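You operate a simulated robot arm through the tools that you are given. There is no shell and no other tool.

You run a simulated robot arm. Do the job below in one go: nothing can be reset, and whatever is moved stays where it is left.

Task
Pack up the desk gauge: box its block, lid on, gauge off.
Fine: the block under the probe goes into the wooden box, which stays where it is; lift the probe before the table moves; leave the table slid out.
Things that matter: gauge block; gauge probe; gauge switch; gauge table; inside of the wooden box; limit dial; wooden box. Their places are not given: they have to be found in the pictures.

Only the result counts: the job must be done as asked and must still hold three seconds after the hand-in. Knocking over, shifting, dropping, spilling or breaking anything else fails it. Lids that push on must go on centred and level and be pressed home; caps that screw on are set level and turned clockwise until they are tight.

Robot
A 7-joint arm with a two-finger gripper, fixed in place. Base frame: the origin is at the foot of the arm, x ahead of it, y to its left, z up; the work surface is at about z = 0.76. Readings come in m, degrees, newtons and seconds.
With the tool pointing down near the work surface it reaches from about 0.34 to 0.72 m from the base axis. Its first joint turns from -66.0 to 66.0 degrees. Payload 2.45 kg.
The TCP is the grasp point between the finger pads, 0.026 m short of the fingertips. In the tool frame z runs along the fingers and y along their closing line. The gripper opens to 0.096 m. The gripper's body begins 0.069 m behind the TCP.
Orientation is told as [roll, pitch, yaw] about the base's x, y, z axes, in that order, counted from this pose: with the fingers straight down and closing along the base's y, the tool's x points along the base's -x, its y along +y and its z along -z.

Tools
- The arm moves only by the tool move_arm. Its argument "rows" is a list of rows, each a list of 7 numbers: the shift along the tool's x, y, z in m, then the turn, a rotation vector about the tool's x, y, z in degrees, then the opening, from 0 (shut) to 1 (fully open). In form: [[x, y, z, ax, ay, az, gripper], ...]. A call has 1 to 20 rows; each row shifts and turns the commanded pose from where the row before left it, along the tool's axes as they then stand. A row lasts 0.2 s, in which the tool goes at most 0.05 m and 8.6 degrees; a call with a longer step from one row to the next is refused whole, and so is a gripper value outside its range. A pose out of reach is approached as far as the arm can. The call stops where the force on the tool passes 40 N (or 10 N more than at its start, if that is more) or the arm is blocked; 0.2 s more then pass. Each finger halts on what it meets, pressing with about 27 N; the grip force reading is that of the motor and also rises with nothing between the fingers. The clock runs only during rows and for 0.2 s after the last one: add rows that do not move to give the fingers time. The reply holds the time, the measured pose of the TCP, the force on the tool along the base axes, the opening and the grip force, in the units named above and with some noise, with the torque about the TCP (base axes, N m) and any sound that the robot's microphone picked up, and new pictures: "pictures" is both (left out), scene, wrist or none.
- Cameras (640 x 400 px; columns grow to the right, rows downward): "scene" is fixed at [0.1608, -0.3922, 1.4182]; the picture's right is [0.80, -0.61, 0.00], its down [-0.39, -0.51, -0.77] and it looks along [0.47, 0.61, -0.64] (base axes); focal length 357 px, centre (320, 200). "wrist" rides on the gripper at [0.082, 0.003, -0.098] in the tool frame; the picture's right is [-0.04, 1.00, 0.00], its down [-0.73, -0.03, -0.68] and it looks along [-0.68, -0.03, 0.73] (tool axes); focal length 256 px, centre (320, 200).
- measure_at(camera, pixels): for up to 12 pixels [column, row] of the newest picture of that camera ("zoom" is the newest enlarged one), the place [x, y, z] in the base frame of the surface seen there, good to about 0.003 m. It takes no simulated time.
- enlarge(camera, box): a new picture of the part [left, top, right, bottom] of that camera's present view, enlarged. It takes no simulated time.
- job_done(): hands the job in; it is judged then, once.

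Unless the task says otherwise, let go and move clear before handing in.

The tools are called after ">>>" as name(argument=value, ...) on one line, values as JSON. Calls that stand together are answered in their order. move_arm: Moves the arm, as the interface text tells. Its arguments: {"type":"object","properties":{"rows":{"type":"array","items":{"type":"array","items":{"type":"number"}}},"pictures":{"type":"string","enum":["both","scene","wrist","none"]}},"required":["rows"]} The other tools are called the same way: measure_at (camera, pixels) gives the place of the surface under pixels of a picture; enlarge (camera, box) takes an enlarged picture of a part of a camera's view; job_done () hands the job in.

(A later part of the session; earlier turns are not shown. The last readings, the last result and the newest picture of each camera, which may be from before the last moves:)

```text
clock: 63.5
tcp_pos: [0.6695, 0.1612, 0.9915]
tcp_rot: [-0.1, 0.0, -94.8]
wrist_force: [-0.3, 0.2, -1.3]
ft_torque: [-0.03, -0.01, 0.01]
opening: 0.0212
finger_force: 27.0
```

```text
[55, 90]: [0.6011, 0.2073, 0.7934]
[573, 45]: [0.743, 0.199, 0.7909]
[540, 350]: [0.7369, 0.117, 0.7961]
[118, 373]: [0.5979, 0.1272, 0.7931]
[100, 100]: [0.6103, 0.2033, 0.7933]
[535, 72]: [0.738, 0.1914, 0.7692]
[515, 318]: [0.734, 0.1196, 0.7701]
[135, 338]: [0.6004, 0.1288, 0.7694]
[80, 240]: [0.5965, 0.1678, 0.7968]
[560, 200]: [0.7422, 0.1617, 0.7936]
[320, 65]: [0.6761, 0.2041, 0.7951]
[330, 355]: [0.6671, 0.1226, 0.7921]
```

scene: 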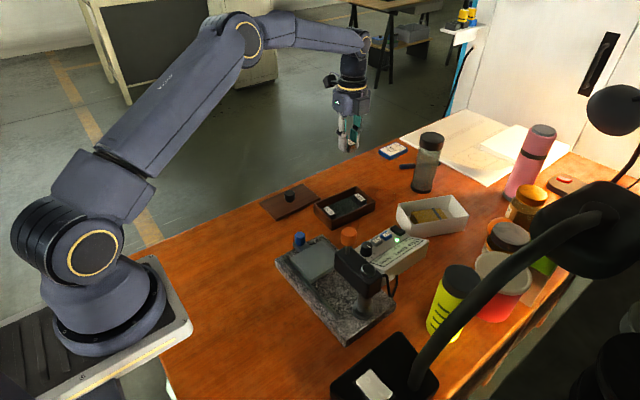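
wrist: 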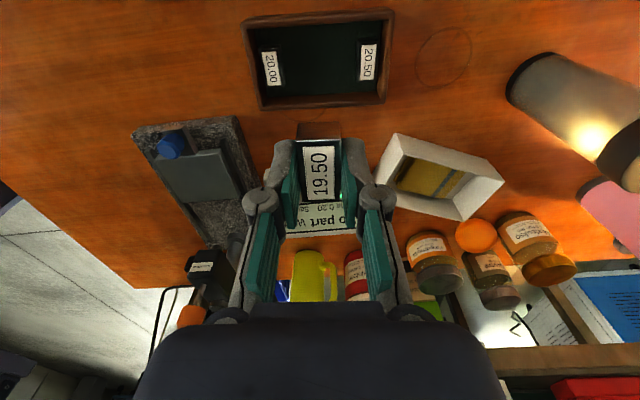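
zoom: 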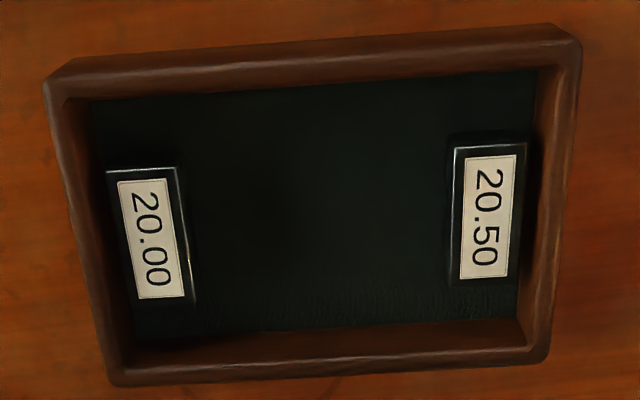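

The gap centre agrees with my TCP (0.669,0.161). I'll descend, stopping about 5 mm above the floor.

>>> move_arm(rows=[[0, 0, 0.04, 0, 0, 0, 0], [0, 0, 0.04, 0, 0, 0, 0], [0, 0, 0.04, 0, 0, 0, 0], [0, 0, 0.035, 0, 0, 0, 0], [0, 0, 0.02, 0, 0, 0, 0], [0, 0, 0.01, 0, 0, 0, 0], [0, 0, 0, 0, 0, 0, 0]], pictures="both")

>>> enlarge(camera="scene", box=[300, 150, 400, 240])

```text
clock: 65.1
tcp_pos: [0.6681, 0.1617, 0.8051]
tcp_rot: [-0.2, 0.0, -94.6]
wrist_force: [0.0, 0.1, -1.5]
ft_torque: [-0.06, 0.03, 0.02]
opening: 0.0215
finger_force: 26.8
```

scene: 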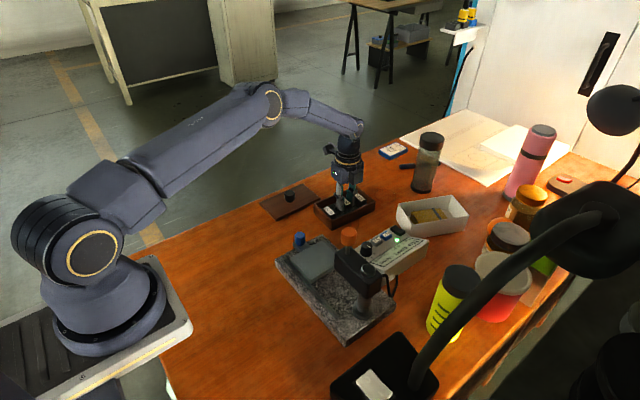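
wrist: 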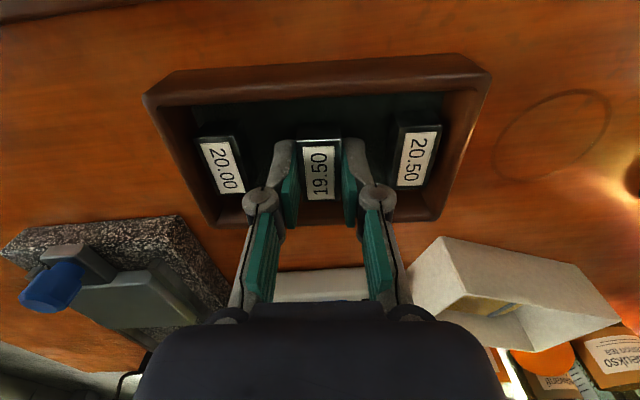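

```text
4.44 times, centred on (350, 195) of scene
```

zoom: 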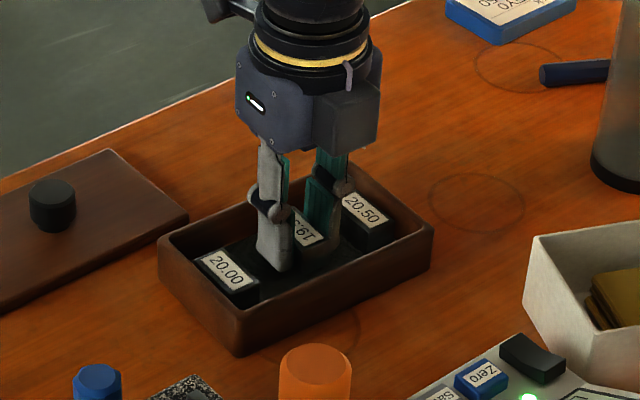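

The block hangs centred between its neighbours at wrist (320,165). I'll lower slowly until it touches the floor.

>>> move_arm(rows=[[0, 0, 0.0015, 0, 0, 0, 0], [0, 0, 0.0015, 0, 0, 0, 0], [0, 0, 0.0015, 0, 0, 0, 0], [0, 0, 0.001, 0, 0, 0, 0], [0, 0, 0, 0, 0, 0, 0]], pictures="none")

>>> move_arm(rows=[[0, 0, 0.0007, 0, 0, 0, 0], [0, 0, 0, 0, 0, 0, 0]], pictures="none")

```text
clock: 66.3
tcp_pos: [0.6687, 0.1611, 0.8005]
tcp_rot: [-0.2, 0.0, -94.8]
wrist_force: [-0.9, 0.5, -1.9]
ft_torque: [-0.02, 0.03, 0.01]
opening: 0.0213
finger_force: 27.3
```

```text
clock: 66.9
tcp_pos: [0.6674, 0.1619, 0.7982]
tcp_rot: [-0.2, 0.0, -94.7]
wrist_force: [-0.1, -0.1, -2.0]
ft_torque: [0.02, 0.01, -0.01]
opening: 0.0214
finger_force: 27.4
```

>>> move_arm(rows=[[0, 0, 0.0007, 0, 0, 0, 0], [0, 0, 0, 0, 0, 0, 0]], pictures="none")

>>> move_arm(rows=[[0, 0, 0.0006, 0, 0, 0, 0], [0, 0, 0, 0, 0, 0, 0]], pictures="none")

```text
clock: 67.5
tcp_pos: [0.6685, 0.1604, 0.7995]
tcp_rot: [-0.2, 0.0, -94.6]
wrist_force: [0.3, -0.6, -1.5]
ft_torque: [-0.02, 0.04, 0.03]
opening: 0.0213
finger_force: 27.1
```

```text
clock: 68.1
tcp_pos: [0.6685, 0.1617, 0.7983]
tcp_rot: [-0.2, 0.0, -94.7]
wrist_force: [0.7, 0.3, -1.3]
ft_torque: [0.01, 0.0, 0.03]
opening: 0.0215
finger_force: 27.1
```

>>> move_arm(rows=[[0, 0, 0.0007, 0, 0, 0, 0], [0, 0, 0, 0, 0, 0, 0]], pictures="none")

>>> move_arm(rows=[[0, 0, 0.0007, 0, 0, 0, 0], [0, 0, 0, 0, 0, 0, 0]], pictures="none")

```text
clock: 68.7
tcp_pos: [0.6675, 0.1609, 0.7971]
tcp_rot: [-0.2, 0.0, -94.7]
wrist_force: [-0.4, -0.7, -1.3]
ft_torque: [0.0, 0.03, -0.01]
opening: 0.0213
finger_force: 26.9
```

```text
clock: 69.3
tcp_pos: [0.6679, 0.1616, 0.7963]
tcp_rot: [-0.3, 0.0, -94.7]
wrist_force: [-0.2, -0.1, -1.4]
ft_torque: [-0.04, -0.02, 0.03]
opening: 0.0214
finger_force: 27.3
```

>>> move_arm(rows=[[0, 0, 0.0007, 0, 0, 0, 0], [0, 0, 0, 0, 0, 0, 0]], pictures="none")

>>> move_arm(rows=[[0, 0, 0.0007, 0, 0, 0, 0], [0, 0, 0, 0, 0, 0, 0]], pictures="both")

>>> enlarge(camera="wrist", box=[180, 90, 460, 240])

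>>> measure_at(camera="wrist", pixels=[[320, 160], [320, 180], [222, 165], [415, 165], [320, 120]])

```text
clock: 69.9
tcp_pos: [0.6688, 0.1614, 0.7958]
tcp_rot: [-0.2, 0.0, -94.7]
wrist_force: [-1.4, 0.2, 2.9]
ft_torque: [0.1, 0.0, 0.02]
opening: 0.0215
finger_force: 27.1
```

```text
clock: 70.5
tcp_pos: [0.6683, 0.1626, 0.7965]
tcp_rot: [-0.1, 0.1, -94.7]
wrist_force: [-4.9, -0.8, 15.6]
ft_torque: [0.24, 0.06, 0.02]
opening: 0.0214
finger_force: 27.2
```

scene: 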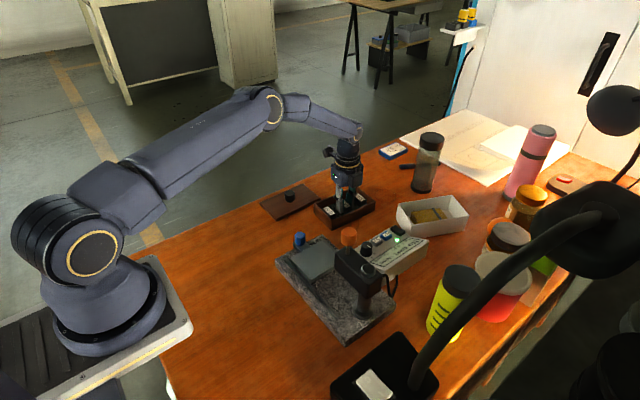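
wrist: 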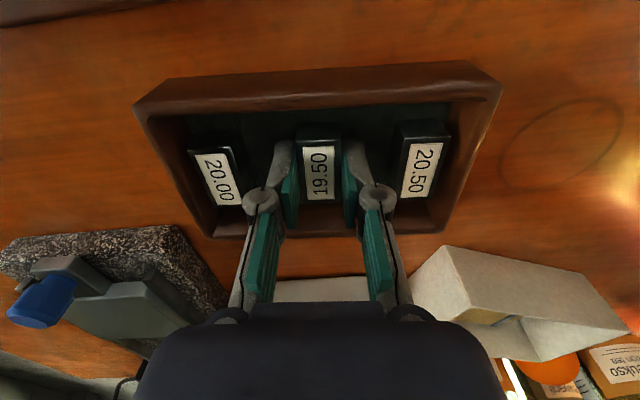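

```text
2.29 times, centred on (320, 165) of wrist
```

zoom: 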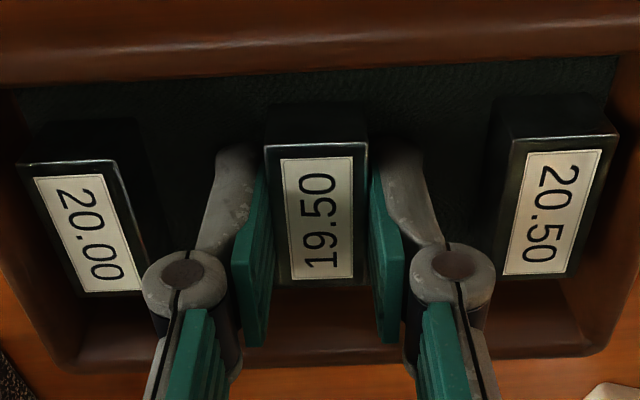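

```text
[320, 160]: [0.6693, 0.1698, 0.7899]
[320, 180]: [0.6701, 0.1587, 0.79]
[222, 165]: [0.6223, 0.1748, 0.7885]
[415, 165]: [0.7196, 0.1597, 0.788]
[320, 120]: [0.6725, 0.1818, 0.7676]
```

The block has touched down (+15.6 N) and sits level with its neighbours (top z≈0.79). I'll ease off and open just enough to release, then lift.

>>> move_arm(rows=[[0, 0, -0.0005, 0, 0, 0, 0], [0, 0, 0, 0, 0, 0, 0.38], [0, 0, 0, 0, 0, 0, 0.38], [0, 0, 0, 0, 0, 0, 0.38], [0, 0, -0.01, 0, 0, 0, 0.38], [0, 0, -0.02, 0, 0, 0, 0.38], [0, 0, -0.04, 0, 0, 0, 0.38], [0, 0, -0.05, 0, 0, 0, 0.38], [0, 0, -0.05, 0, 0, 0, 0.38], [0, 0, 0, 0, 0, 0, 0.38]], pictures="both")

>>> enlarge(camera="wrist", box=[230, 0, 410, 120])

>>> enlarge(camera="scene", box=[305, 175, 385, 240])

```text
clock: 72.7
tcp_pos: [0.6687, 0.1595, 0.9678]
tcp_rot: [-0.2, 0.0, -94.7]
wrist_force: [0.7, 0.5, 0.3]
ft_torque: [-0.02, 0.02, 0.05]
opening: 0.0365
finger_force: 0.0
```

scene: 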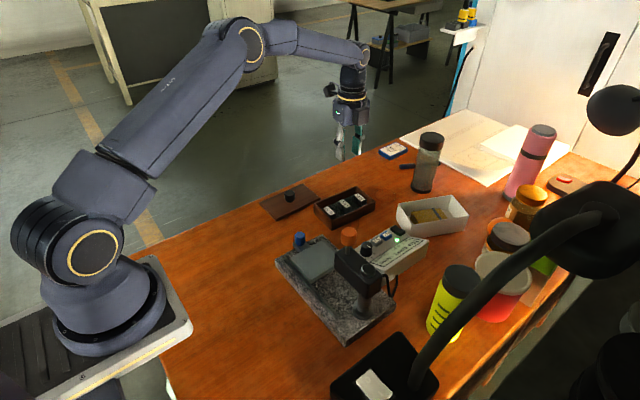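
wrist: 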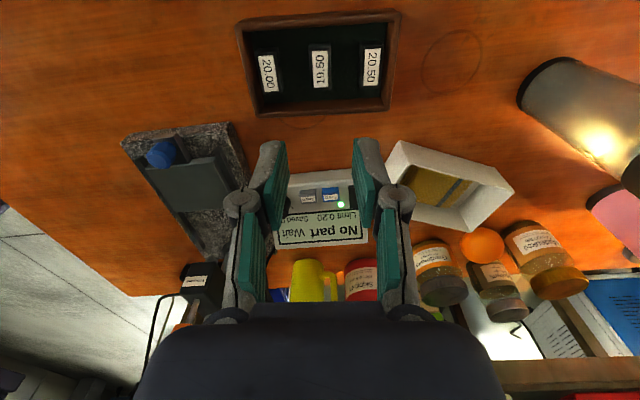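

```text
3.33 times, centred on (320, 60) of wrist
```

zoom: 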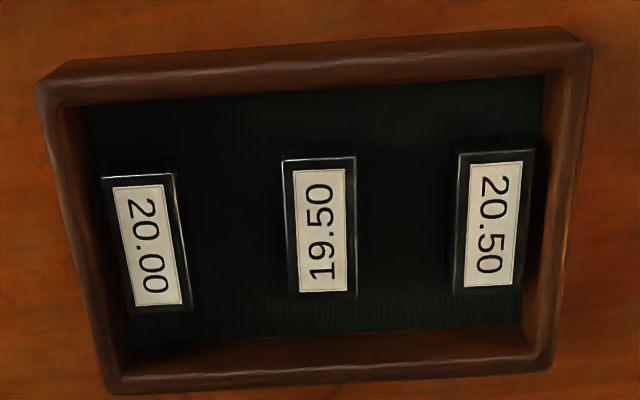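

```text
6.15 times, centred on (345, 208) of scene
```

zoom: 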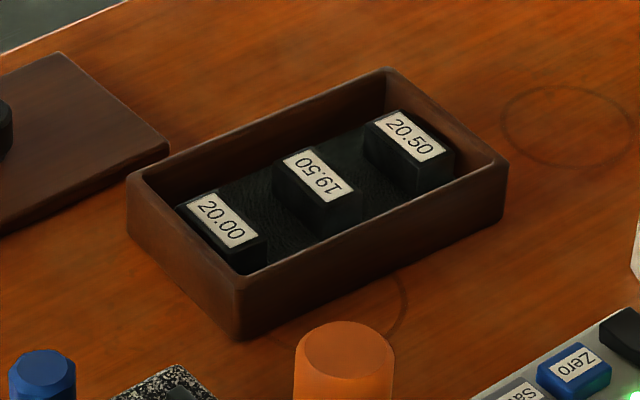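

The 19.50 block stands in the box between its neighbours. Next is the lid: I'll sample many points on the box's rim to fix its centre and yaw.

>>> enlarge(camera="wrist", box=[230, 0, 410, 120])

>>> measure_at(camera="zoom", pixels=[[75, 72], [200, 63], [320, 52], [440, 42], [555, 33], [583, 60], [570, 200], [552, 350], [540, 365], [430, 372], [320, 380], [200, 387]])

>>> measure_at(camera="zoom", pixels=[[125, 388], [110, 375], [85, 280], [60, 180], [42, 100], [140, 240], [500, 225], [320, 230], [583, 100], [576, 150], [564, 250], [558, 300]])

```text
3.33 times, centred on (320, 60) of wrist
```

zoom: 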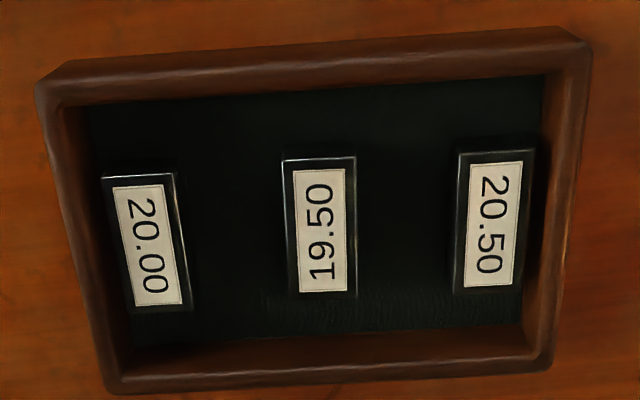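

```text
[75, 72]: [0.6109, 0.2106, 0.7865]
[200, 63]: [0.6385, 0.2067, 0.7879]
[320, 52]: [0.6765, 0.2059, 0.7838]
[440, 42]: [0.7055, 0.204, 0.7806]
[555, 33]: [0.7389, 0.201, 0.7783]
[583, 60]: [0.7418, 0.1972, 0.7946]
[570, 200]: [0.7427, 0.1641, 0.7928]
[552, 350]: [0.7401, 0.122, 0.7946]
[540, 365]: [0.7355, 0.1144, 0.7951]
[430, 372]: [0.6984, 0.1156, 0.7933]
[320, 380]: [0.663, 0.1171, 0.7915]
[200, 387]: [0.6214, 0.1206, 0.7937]
```

```text
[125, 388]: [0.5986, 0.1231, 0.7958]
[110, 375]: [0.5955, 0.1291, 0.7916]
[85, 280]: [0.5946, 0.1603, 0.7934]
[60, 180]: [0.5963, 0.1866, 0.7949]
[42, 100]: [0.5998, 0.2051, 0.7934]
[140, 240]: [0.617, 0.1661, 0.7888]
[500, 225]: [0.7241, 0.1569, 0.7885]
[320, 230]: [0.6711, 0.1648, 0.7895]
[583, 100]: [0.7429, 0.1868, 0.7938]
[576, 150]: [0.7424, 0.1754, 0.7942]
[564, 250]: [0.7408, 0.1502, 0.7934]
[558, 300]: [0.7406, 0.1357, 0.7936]
```

Box: centre ≈ (0.668, 0.1613), yaw ≈ -3.6°, about 146×88 mm. I'll rotate back to yaw 0 and move to view the lid from above.

>>> move_arm(rows=[[0, 0, 0, 0, 0, -8.6, 0.5], [0, 0, 0, 0, 0, -8.6, 0.5], [0, 0, 0, 0, 0, -8.6, 0.5], [0, 0, 0, 0, 0, -8.6, 0.5], [0, 0, 0, 0, 0, -8.6, 0.5], [0, 0, 0, 0, 0, -8.6, 0.5], [0, 0, 0, 0, 0, -8.6, 0.5], [0, 0, 0, 0, 0, -8.6, 0.5], [0, 0, 0, 0, 0, -8.6, 0.5], [0, 0, 0, 0, 0, -8.6, 0.5], [0, 0, 0, 0, 0, -8.6, 0.5], [0.045, 0.03, 0, 0, 0, 0, 0.5], [0.04, 0.03, 0, 0, 0, 0, 0.5], [0.04, 0.03, 0, 0, 0, 0, 0.5], [0.04, 0.03, 0, 0, 0, 0, 0.5], [0, 0, 0, 0, 0, 0, 0.5]], pictures="both")

>>> enlarge(camera="wrist", box=[220, 30, 420, 200])

```text
refused: row 12 steps farther than a row can; nothing moved
```

```text
2.35 times, centred on (320, 115) of wrist
```

zoom: 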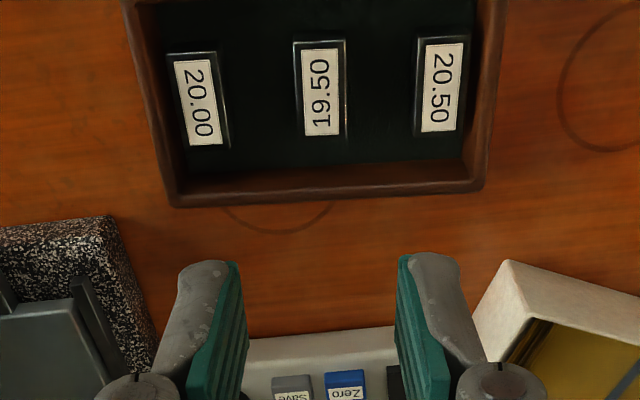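

The move was refused because one row was too long (0.054 m). I'll split the travel into shorter rows.

>>> move_arm(rows=[[0, 0, 0, 0, 0, -8.6, 0.5], [0, 0, 0, 0, 0, -8.6, 0.5], [0, 0, 0, 0, 0, -8.6, 0.5], [0, 0, 0, 0, 0, -8.6, 0.5], [0, 0, 0, 0, 0, -8.6, 0.5], [0, 0, 0, 0, 0, -8.6, 0.5], [0, 0, 0, 0, 0, -8.6, 0.5], [0, 0, 0, 0, 0, -8.6, 0.5], [0, 0, 0, 0, 0, -8.6, 0.5], [0, 0, 0, 0, 0, -8.6, 0.5], [0, 0, 0, 0, 0, -8.6, 0.5], [0.034, 0.024, 0, 0, 0, 0, 0.5], [0.034, 0.024, 0, 0, 0, 0, 0.5], [0.034, 0.024, 0, 0, 0, 0, 0.5], [0.034, 0.024, 0, 0, 0, 0, 0.5], [0.034, 0.024, 0, 0, 0, 0, 0.5], [0, 0, 0, 0, 0, 0, 0.5]], pictures="both")

>>> enlarge(camera="wrist", box=[220, 30, 420, 200])

```text
clock: 76.3
tcp_pos: [0.4985, 0.2823, 0.9676]
tcp_rot: [0.0, 0.2, -0.2]
wrist_force: [1.3, 0.0, -0.2]
ft_torque: [0.03, 0.01, -0.01]
opening: 0.0484
finger_force: 0.1
```

scene: 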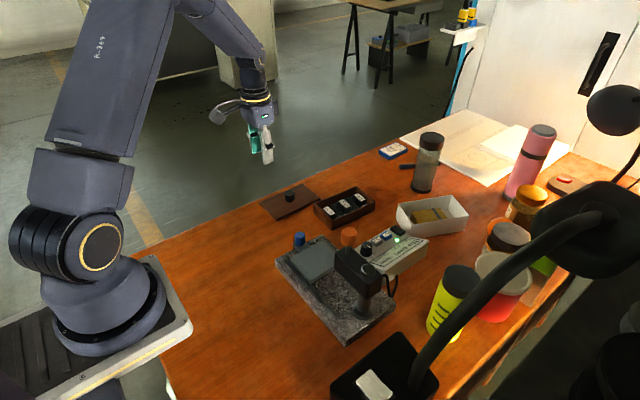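
wrist: 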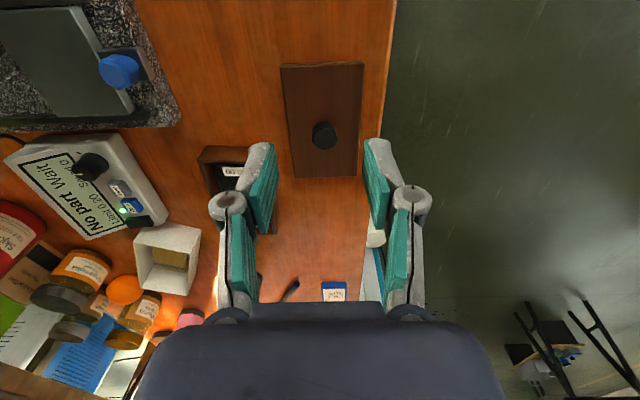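

```text
2.35 times, centred on (320, 115) of wrist
```

zoom: 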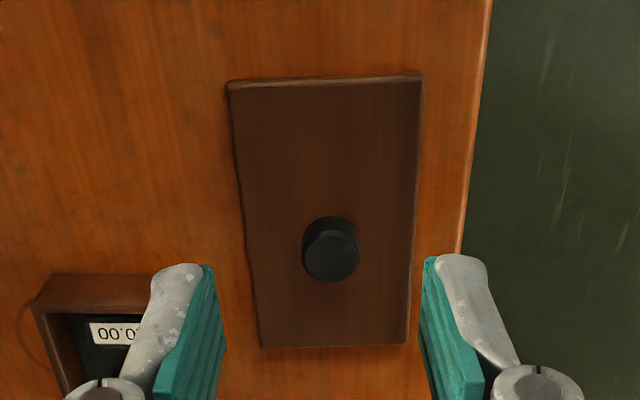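

I'll sample the lid's edges and knob for its centre and yaw.

>>> measure_at(camera="zoom", pixels=[[234, 120], [244, 190], [252, 260], [260, 330], [418, 110], [415, 180], [411, 250], [407, 320], [270, 92], [380, 88], [290, 343], [380, 341]])

>>> measure_at(camera="zoom", pixels=[[331, 260], [310, 260], [355, 258], [331, 240], [331, 278], [331, 222], [305, 240], [357, 240], [270, 84], [380, 80], [290, 347], [380, 346]])

```text
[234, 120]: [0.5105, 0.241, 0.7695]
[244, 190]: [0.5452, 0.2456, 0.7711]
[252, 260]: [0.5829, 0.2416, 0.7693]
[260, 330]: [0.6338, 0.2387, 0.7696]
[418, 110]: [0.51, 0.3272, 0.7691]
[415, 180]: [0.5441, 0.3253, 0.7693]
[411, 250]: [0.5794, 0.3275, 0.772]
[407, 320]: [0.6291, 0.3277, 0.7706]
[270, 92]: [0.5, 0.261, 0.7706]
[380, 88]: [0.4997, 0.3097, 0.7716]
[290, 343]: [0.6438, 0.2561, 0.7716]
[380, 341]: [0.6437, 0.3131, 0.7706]
```

```text
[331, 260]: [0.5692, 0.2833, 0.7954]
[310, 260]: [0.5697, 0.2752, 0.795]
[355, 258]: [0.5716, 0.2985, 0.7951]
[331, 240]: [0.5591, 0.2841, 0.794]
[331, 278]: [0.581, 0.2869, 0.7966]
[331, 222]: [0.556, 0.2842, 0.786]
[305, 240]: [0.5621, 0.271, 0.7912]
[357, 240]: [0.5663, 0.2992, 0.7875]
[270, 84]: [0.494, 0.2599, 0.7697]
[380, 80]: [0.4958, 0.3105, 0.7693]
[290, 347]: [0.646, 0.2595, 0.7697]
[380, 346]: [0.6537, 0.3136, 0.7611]
```

>>> enlarge(camera="scene", box=[255, 175, 335, 230])

```text
7.27 times, centred on (295, 202) of scene
```

zoom: 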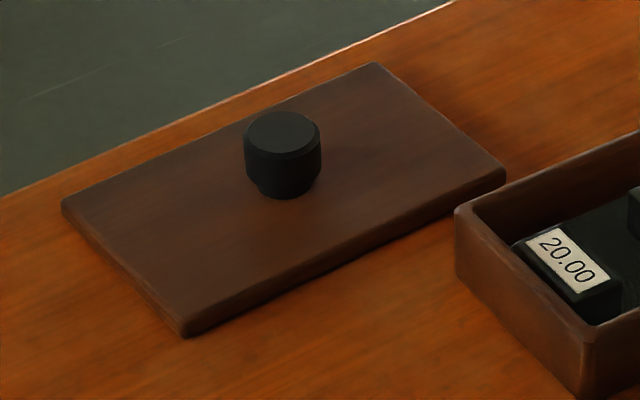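

The lid measures about 150×87 mm, centred at about (0.570,0.284), yaw about -0.7°; its knob is ~29 mm wide, top z 0.795, with the plate top at 0.770. I'll move above the knob and descend with tips just over the plate.

>>> move_arm(rows=[[-0.036, 0.001, 0, 0, -0.2, 0, 0.5], [-0.035, 0.0007, 0, 0, 0, 0, 0.5], [0, 0, 0.045, 0, 0, 0, 0.5], [0, 0, 0.045, 0, 0, 0, 0.5], [0, 0, 0.04, 0, 0, 0, 0.5], [0, 0, 0, 0, 0, 0, 0.5]], pictures="both")

>>> enlarge(camera="wrist", box=[220, 60, 420, 240])

```text
clock: 77.7
tcp_pos: [0.5704, 0.2849, 0.8355]
tcp_rot: [0.1, 0.0, -0.1]
wrist_force: [0.5, 0.5, 0.3]
ft_torque: [0.02, 0.01, 0.03]
opening: 0.0485
finger_force: 0.1
```

scene: 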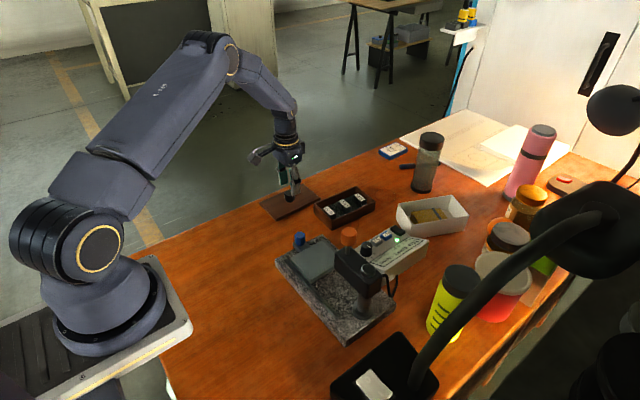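
wrist: 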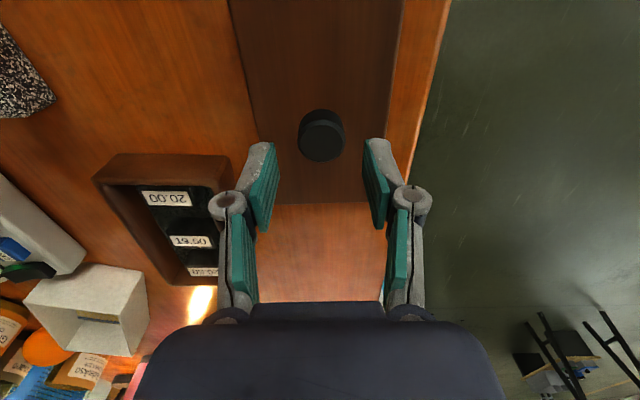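

```text
2.22 times, centred on (320, 150) of wrist
```

zoom: 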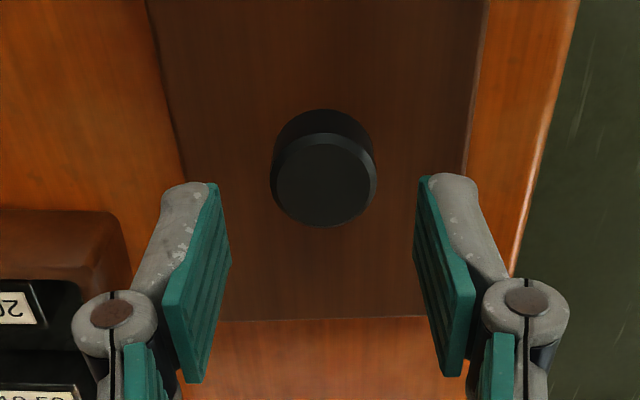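

>>> measure_at(camera="zoom", pixels=[[324, 182], [324, 150], [324, 220], [276, 182], [372, 180], [300, 160], [350, 205], [300, 205], [350, 160]])

```text
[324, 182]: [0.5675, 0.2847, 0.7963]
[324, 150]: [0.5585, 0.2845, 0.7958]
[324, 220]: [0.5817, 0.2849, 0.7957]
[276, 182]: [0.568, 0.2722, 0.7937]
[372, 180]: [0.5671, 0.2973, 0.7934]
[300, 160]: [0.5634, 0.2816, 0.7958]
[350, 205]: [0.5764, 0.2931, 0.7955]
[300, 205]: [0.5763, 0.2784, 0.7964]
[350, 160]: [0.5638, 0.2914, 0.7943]
```

The knob centre is (0.569,0.285), right under the fingers. I'll descend the last 35 mm and close.

>>> move_arm(rows=[[0.001, 0, 0.02, 0, 0, 0, 0.5], [0, 0, 0.01, 0, 0, 0, 0.5], [0, 0, 0.005, 0, 0, 0, 0.5], [0, 0, 0, 0, 0, 0, 0.5], [0, 0, 0, 0, 0, 0, 0], [0, 0, 0, 0, 0, 0, 0], [0, 0, 0, 0, 0, 0, 0], [0, 0, 0, 0, 0, 0, 0]], pictures="both")

```text
clock: 79.5
tcp_pos: [0.567, 0.2836, 0.8003]
tcp_rot: [0.0, 0.0, -0.1]
wrist_force: [0.5, 0.0, -0.4]
ft_torque: [-0.01, -0.03, 0.05]
opening: 0.0283
finger_force: 27.3
```

scene: 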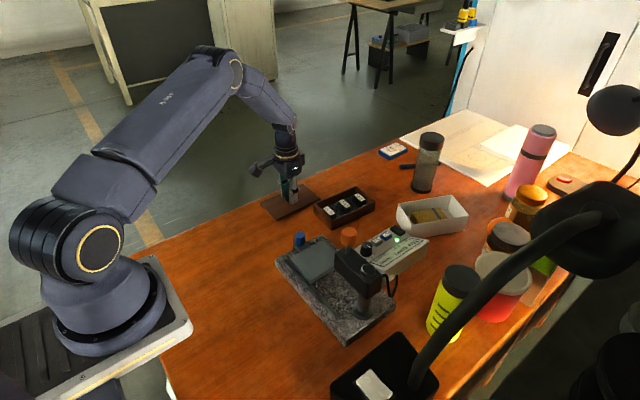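
wrist: 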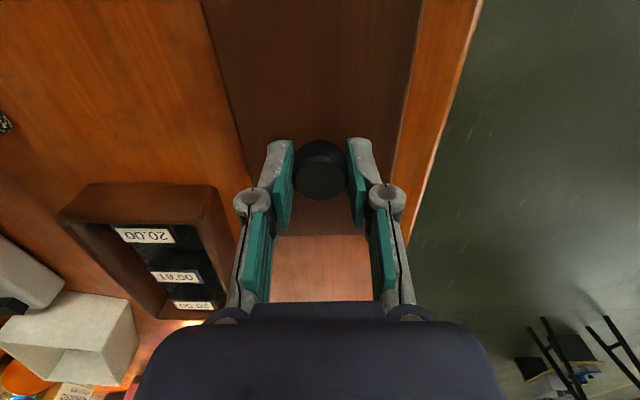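

The knob is gripped (0.0283). I'll lift the lid straight up.

>>> move_arm(rows=[[0, 0, -0.004, 0, 0, 0, 0], [0, 0, -0.01, 0, 0, 0, 0], [0, 0, -0.02, 0, 0, 0, 0], [0, 0, -0.03, 0, 0, 0, 0], [0, 0, -0.03, 0, 0, 0, 0], [0, 0, -0.02, 0, 0, 0, 0], [0, 0, 0, 0, 0, 0, 0]], pictures="both")

>>> enlarge(camera="scene", box=[250, 130, 390, 235])

>>> enlarge(camera="wrist", box=[150, 0, 450, 250])

```text
clock: 81.1
tcp_pos: [0.5685, 0.284, 0.9158]
tcp_rot: [0.0, 0.0, 0.0]
wrist_force: [0.3, 1.4, -1.2]
ft_torque: [-0.02, 0.02, 0.01]
opening: 0.0285
finger_force: 27.2
```

scene: 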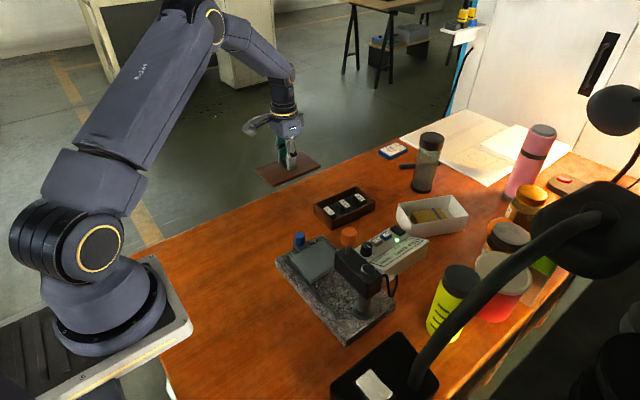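
wrist: 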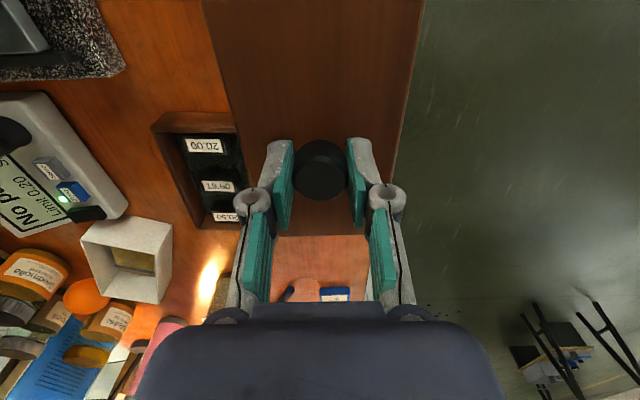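

```text
3.81 times, centred on (320, 182) of scene
```

zoom: 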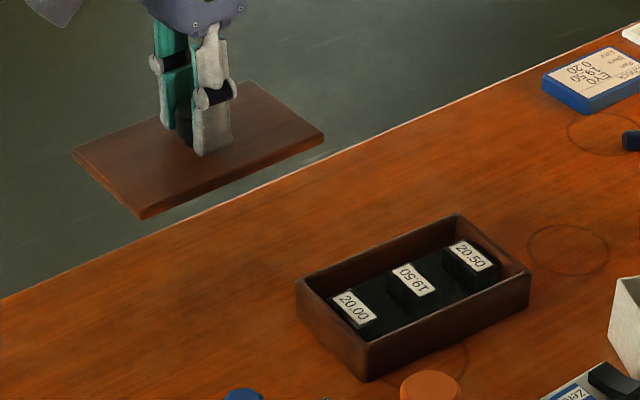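

```text
1.60 times, centred on (300, 125) of wrist
```

zoom: 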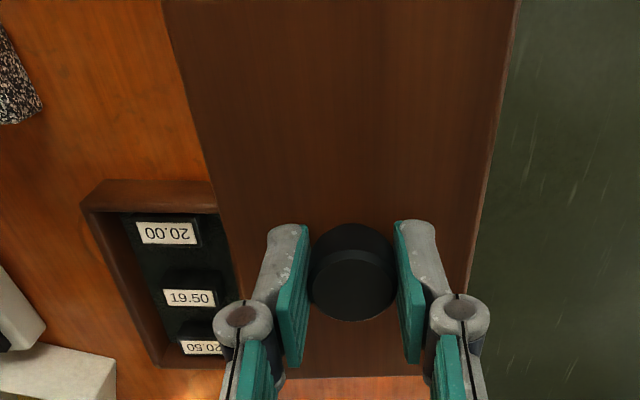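

The lid is held level. A card on the desk at scene (393,150) has text, so I'll read it, and also measure the lid's edges in hand.

>>> enlarge(camera="scene", box=[375, 138, 415, 163])

>>> enlarge(camera="wrist", box=[200, 0, 440, 250])

>>> measure_at(camera="wrist", pixels=[[208, 30], [215, 60], [222, 90], [229, 120], [234, 145], [420, 30], [414, 60], [408, 90], [402, 120], [397, 145], [290, 233], [350, 233]])

```text
16.00 times, centred on (395, 150) of scene
```

zoom: 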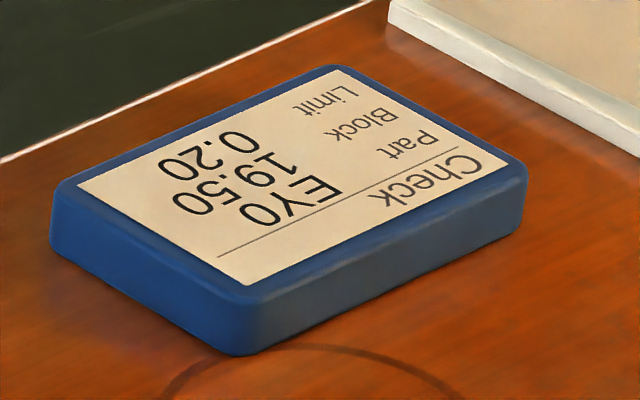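

```text
1.60 times, centred on (320, 125) of wrist
```

zoom: 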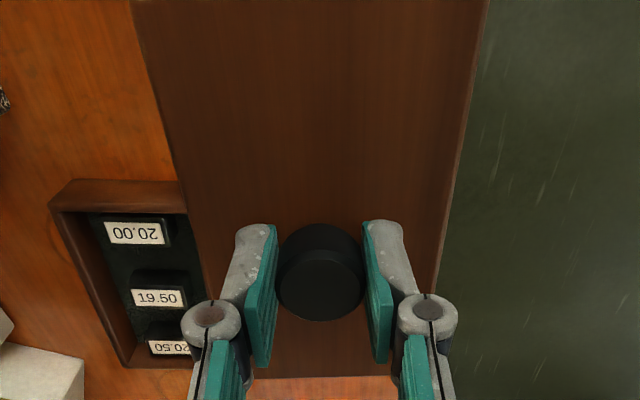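

```text
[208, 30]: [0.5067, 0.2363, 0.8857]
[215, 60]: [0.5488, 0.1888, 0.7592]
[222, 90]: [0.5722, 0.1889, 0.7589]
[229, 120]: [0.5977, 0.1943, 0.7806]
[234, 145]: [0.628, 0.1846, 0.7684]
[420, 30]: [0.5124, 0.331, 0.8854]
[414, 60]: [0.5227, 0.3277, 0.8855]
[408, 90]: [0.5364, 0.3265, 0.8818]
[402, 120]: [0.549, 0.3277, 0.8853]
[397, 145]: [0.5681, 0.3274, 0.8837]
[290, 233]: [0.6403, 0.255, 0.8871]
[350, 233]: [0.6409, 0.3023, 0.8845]
```

The card only documents the check (19.50, limit 0.20), and the dial already reads 0.20, so I'll leave it. I'll measure the lid's yaw in hand along both edges.

>>> measure_at(camera="zoom", pixels=[[141, 20], [156, 80], [173, 140], [190, 200], [203, 250], [483, 20], [472, 80], [461, 140], [450, 200], [440, 260], [270, 375], [370, 373]])

```text
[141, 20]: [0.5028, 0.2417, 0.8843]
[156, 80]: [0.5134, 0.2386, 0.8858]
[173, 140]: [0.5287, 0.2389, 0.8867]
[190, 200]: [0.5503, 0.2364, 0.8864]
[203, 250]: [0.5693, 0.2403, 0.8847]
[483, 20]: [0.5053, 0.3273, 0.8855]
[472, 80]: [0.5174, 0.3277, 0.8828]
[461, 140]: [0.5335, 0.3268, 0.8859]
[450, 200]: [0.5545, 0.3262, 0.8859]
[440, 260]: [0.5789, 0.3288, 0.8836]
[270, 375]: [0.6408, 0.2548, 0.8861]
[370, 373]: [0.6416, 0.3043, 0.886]
```

Lid yaw in hand is about -0.6° and its centre coincides with the TCP. I'll carry it over the box, turn about -3°, and hover 25 mm above.

>>> move_arm(rows=[[-0.0249, -0.0307, 0, 0, 0, 0, 0], [-0.0249, -0.0307, 0, 0, 0, 0, 0], [-0.0249, -0.0307, 0, 0, 0, 0, 0], [-0.0248, -0.0306, 0, 0, 0, 0, 0], [0, 0, 0, 0, 0, 3, 0], [0, 0, 0.03, 0, 0, 0, 0], [0, 0, 0.025, 0, 0, 0, 0], [0, 0, 0, 0, 0, 0, 0]], pictures="both")

>>> enlarge(camera="scene", box=[295, 150, 395, 240])

>>> enlarge(camera="wrist", box=[180, 0, 460, 250])

```text
clock: 82.9
tcp_pos: [0.6675, 0.159, 0.8603]
tcp_rot: [0.1, 0.0, -3.1]
wrist_force: [0.4, 0.1, -1.2]
ft_torque: [0.02, -0.02, -0.02]
opening: 0.0285
finger_force: 26.5
```

scene: 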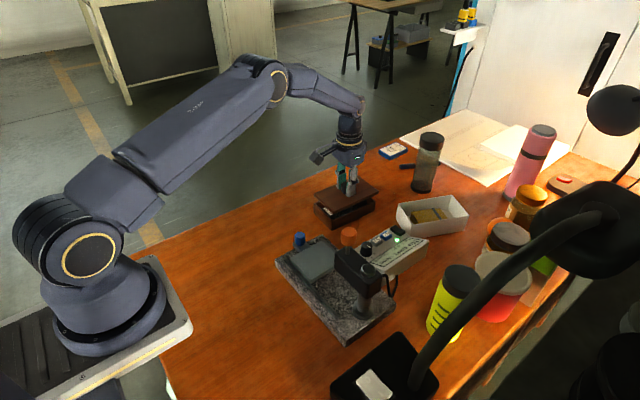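
wrist: 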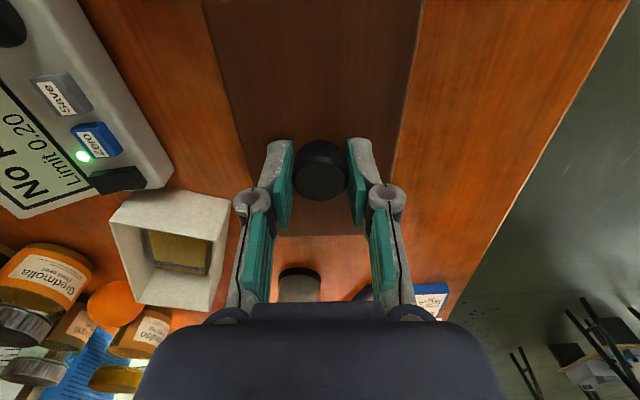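

```text
4.44 times, centred on (345, 195) of scene
```

zoom: 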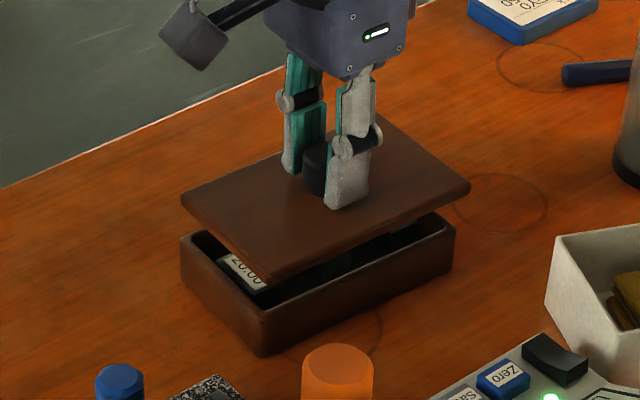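

```text
1.60 times, centred on (320, 125) of wrist
```

zoom: 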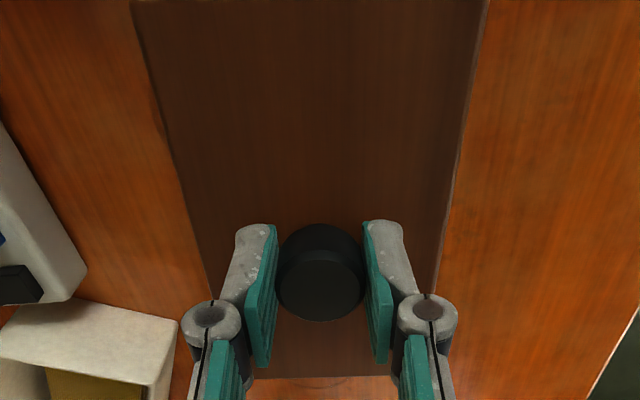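

The lid hovers above the box. I'll zoom into each visible corner to compare the lid's and box's alignment.

>>> enlarge(camera="scene", box=[305, 180, 345, 230])

>>> enlarge(camera="scene", box=[350, 175, 390, 225])

```text
8.00 times, centred on (325, 205) of scene
```

zoom: 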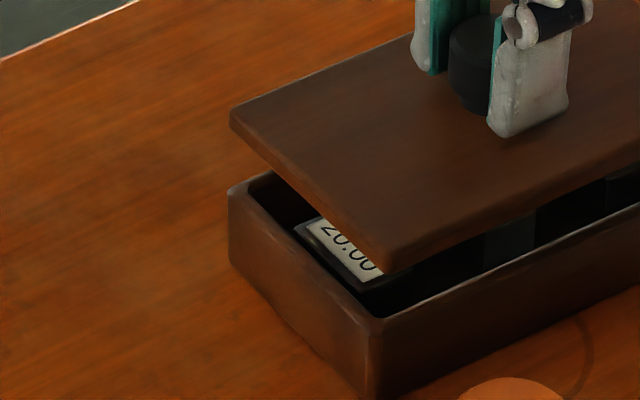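

```text
8.00 times, centred on (370, 200) of scene
```

zoom: 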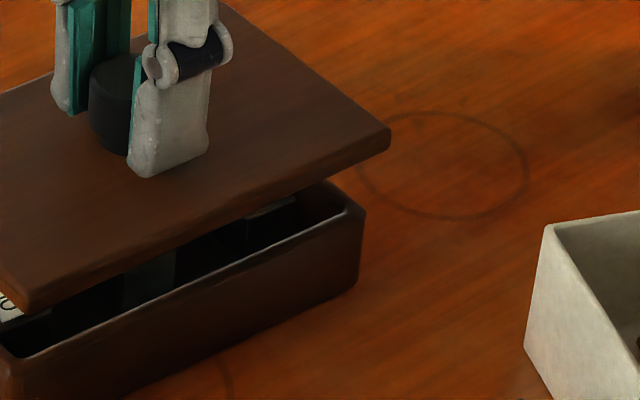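

Comparing corners after perspective correction, the lid sits about 3 mm too far along the picture's right (+x,-y). I'll correct by (-2.4,+1.8) mm, lower to a few mm above the rim and compare again.

>>> move_arm(rows=[[0.0025, 0.0017, 0.01, 0, 0, 0, 0], [0, 0, 0.008, 0, 0, 0, 0], [0, 0, 0, 0, 0, 0, 0], [0, 0, 0, 0, 0, 0, 0]], pictures="scene")

>>> enlarge(camera="scene", box=[350, 180, 390, 220])

>>> measure_at(camera="zoom", pixels=[[320, 200], [300, 200]])

>>> enlarge(camera="scene", box=[305, 185, 345, 225])

```text
clock: 83.9
tcp_pos: [0.6661, 0.1619, 0.8418]
tcp_rot: [-0.1, 0.0, -3.0]
wrist_force: [-0.6, 0.1, -1.7]
ft_torque: [0.0, 0.02, 0.05]
opening: 0.0288
finger_force: 27.1
```

scene: 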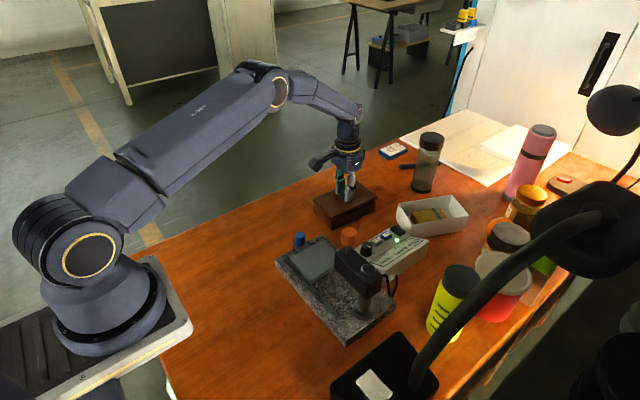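

```text
10.00 times, centred on (370, 200) of scene
```

zoom: 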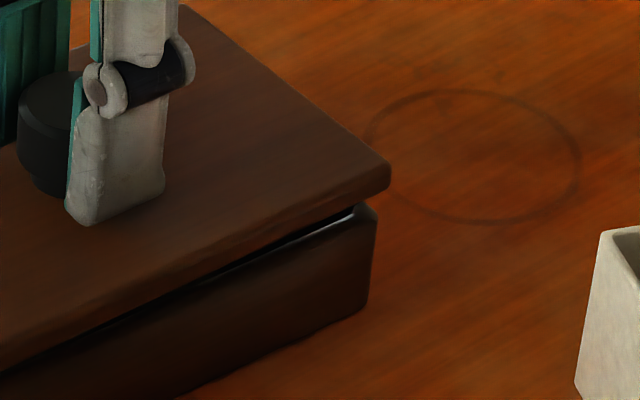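

```text
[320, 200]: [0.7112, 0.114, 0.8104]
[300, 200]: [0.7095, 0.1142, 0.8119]
```

```text
10.00 times, centred on (325, 205) of scene
```

zoom: 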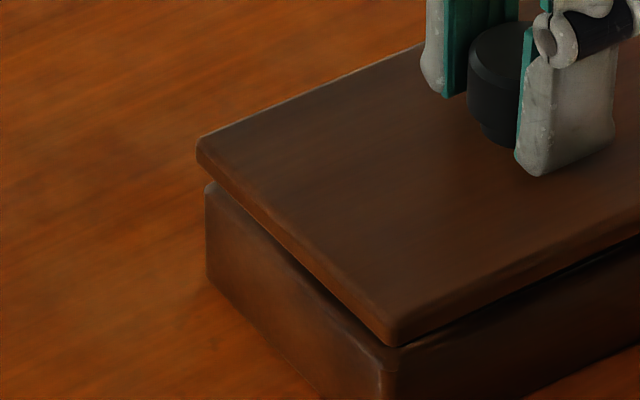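

The picture-right offset is now nearly zero, but the corner differences suggest the lid is about 1.8° counter-clockwise relative to the box. I'll turn it 1.8° clockwise and recheck.

>>> move_arm(rows=[[0, 0, 0, 0, 0, 1.8, 0], [0, 0, 0, 0, 0, 0, 0], [0, 0, 0, 0, 0, 0, 0]], pictures="scene")

>>> enlarge(camera="scene", box=[350, 180, 390, 220])

>>> enlarge(camera="scene", box=[305, 185, 345, 225])

```text
clock: 84.7
tcp_pos: [0.6652, 0.1602, 0.8413]
tcp_rot: [-0.1, 0.0, -4.9]
wrist_force: [0.3, -0.3, -0.4]
ft_torque: [0.0, 0.0, -0.01]
opening: 0.0289
finger_force: 27.3
```

scene: 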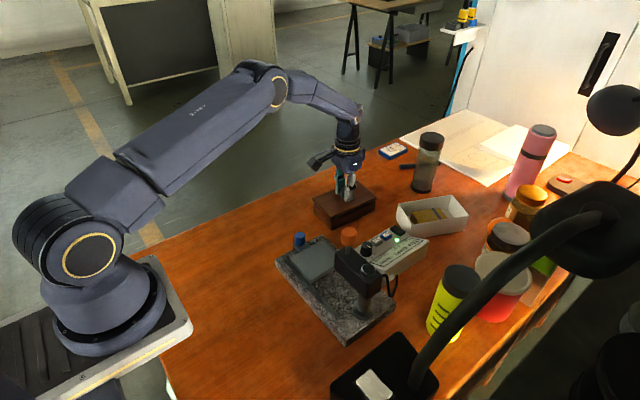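

```text
10.00 times, centred on (370, 200) of scene
```

zoom: 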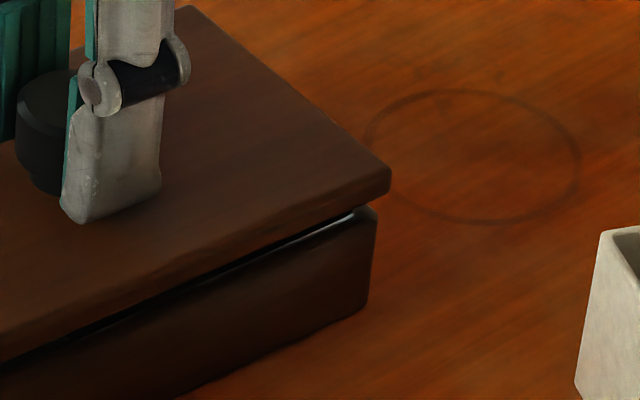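

```text
10.00 times, centred on (325, 205) of scene
```

zoom: 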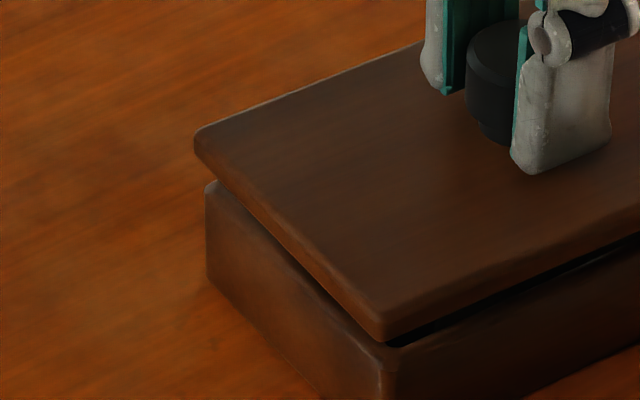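

The -y slit is now parallel and yaw agrees within about 0.3°. I'll zoom in harder on the edges to check the remaining offset across the other axis.

>>> enlarge(camera="scene", box=[350, 200, 366, 214])

>>> enlarge(camera="scene", box=[316, 200, 332, 214])

```text
16.00 times, centred on (358, 207) of scene
```

zoom: 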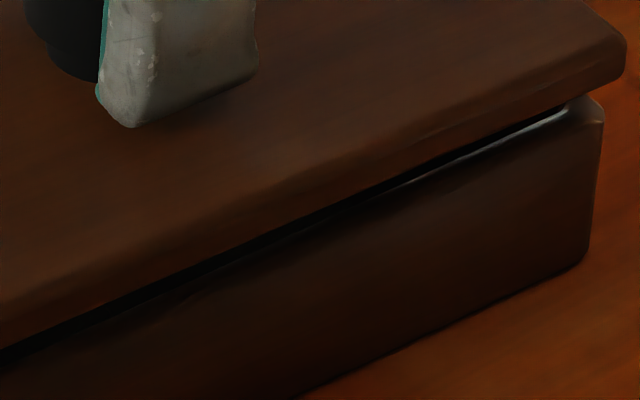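

```text
16.00 times, centred on (324, 207) of scene
```

zoom: 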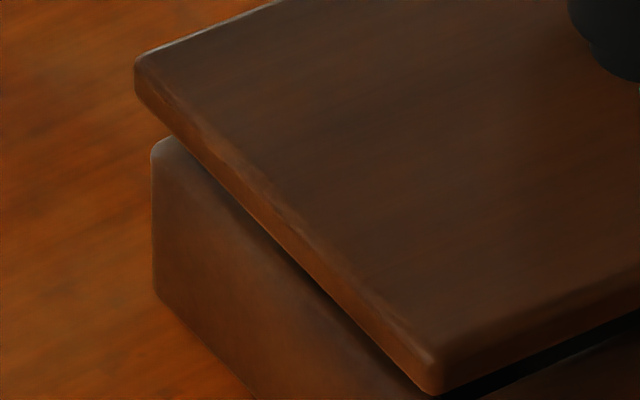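

I'll check the lid for tilt by measuring heights near its -x and +x ends.

>>> measure_at(camera="scene", pixels=[[316, 200], [318, 202], [321, 205], [324, 208], [327, 211], [330, 214], [362, 189], [365, 191], [368, 193], [371, 195], [373, 197], [360, 187]])

>>> measure_at(camera="scene", pixels=[[317, 199], [320, 203], [323, 206], [326, 209], [329, 212], [331, 215], [363, 190], [366, 192], [369, 194], [372, 196], [374, 198], [361, 188]])

```text
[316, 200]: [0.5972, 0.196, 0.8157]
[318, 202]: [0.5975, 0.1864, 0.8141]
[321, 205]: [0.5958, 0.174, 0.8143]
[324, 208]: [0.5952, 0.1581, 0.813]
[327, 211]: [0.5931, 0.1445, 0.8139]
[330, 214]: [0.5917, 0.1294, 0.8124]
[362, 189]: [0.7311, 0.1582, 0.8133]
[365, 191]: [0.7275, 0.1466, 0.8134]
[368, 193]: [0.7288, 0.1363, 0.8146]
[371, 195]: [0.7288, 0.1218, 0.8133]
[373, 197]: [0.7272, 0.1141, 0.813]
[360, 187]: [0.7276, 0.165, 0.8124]
```

```text
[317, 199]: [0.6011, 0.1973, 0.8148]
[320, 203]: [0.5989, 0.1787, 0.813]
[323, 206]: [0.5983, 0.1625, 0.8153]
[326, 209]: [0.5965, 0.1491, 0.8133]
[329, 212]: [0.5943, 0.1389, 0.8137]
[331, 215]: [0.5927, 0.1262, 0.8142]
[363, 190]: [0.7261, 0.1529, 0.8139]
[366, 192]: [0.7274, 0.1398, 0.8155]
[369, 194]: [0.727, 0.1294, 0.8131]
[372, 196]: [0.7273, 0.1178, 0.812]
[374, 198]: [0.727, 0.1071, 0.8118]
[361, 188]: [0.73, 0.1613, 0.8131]
```

The lid is level (z≈0.8137 everywhere). I'll compare the lid's and box's -x side faces directly.

>>> measure_at(camera="zoom", pixels=[[160, 97], [190, 128], [220, 158], [250, 190], [280, 221], [310, 252], [340, 283], [370, 314], [400, 345], [420, 366], [205, 142], [265, 205]])

>>> measure_at(camera="zoom", pixels=[[165, 200], [185, 220], [205, 240], [225, 260], [245, 280], [265, 300], [285, 320], [305, 340], [325, 360], [345, 380], [175, 260], [235, 330]])

```text
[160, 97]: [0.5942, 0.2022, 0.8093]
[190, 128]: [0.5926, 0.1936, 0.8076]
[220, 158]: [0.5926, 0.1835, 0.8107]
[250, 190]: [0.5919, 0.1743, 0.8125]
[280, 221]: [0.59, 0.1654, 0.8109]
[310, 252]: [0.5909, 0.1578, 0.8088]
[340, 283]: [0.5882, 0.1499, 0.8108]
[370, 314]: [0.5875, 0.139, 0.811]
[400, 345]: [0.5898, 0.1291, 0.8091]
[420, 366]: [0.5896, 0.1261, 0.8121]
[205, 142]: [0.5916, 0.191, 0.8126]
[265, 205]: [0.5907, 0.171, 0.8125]
```

```text
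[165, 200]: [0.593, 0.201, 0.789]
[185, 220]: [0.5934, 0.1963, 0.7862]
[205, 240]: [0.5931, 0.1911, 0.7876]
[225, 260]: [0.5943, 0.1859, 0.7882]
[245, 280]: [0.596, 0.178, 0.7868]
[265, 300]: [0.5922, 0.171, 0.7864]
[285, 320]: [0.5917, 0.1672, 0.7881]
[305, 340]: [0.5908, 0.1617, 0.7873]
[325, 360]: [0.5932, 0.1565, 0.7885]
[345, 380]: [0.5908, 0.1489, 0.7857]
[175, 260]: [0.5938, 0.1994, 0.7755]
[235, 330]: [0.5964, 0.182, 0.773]
```

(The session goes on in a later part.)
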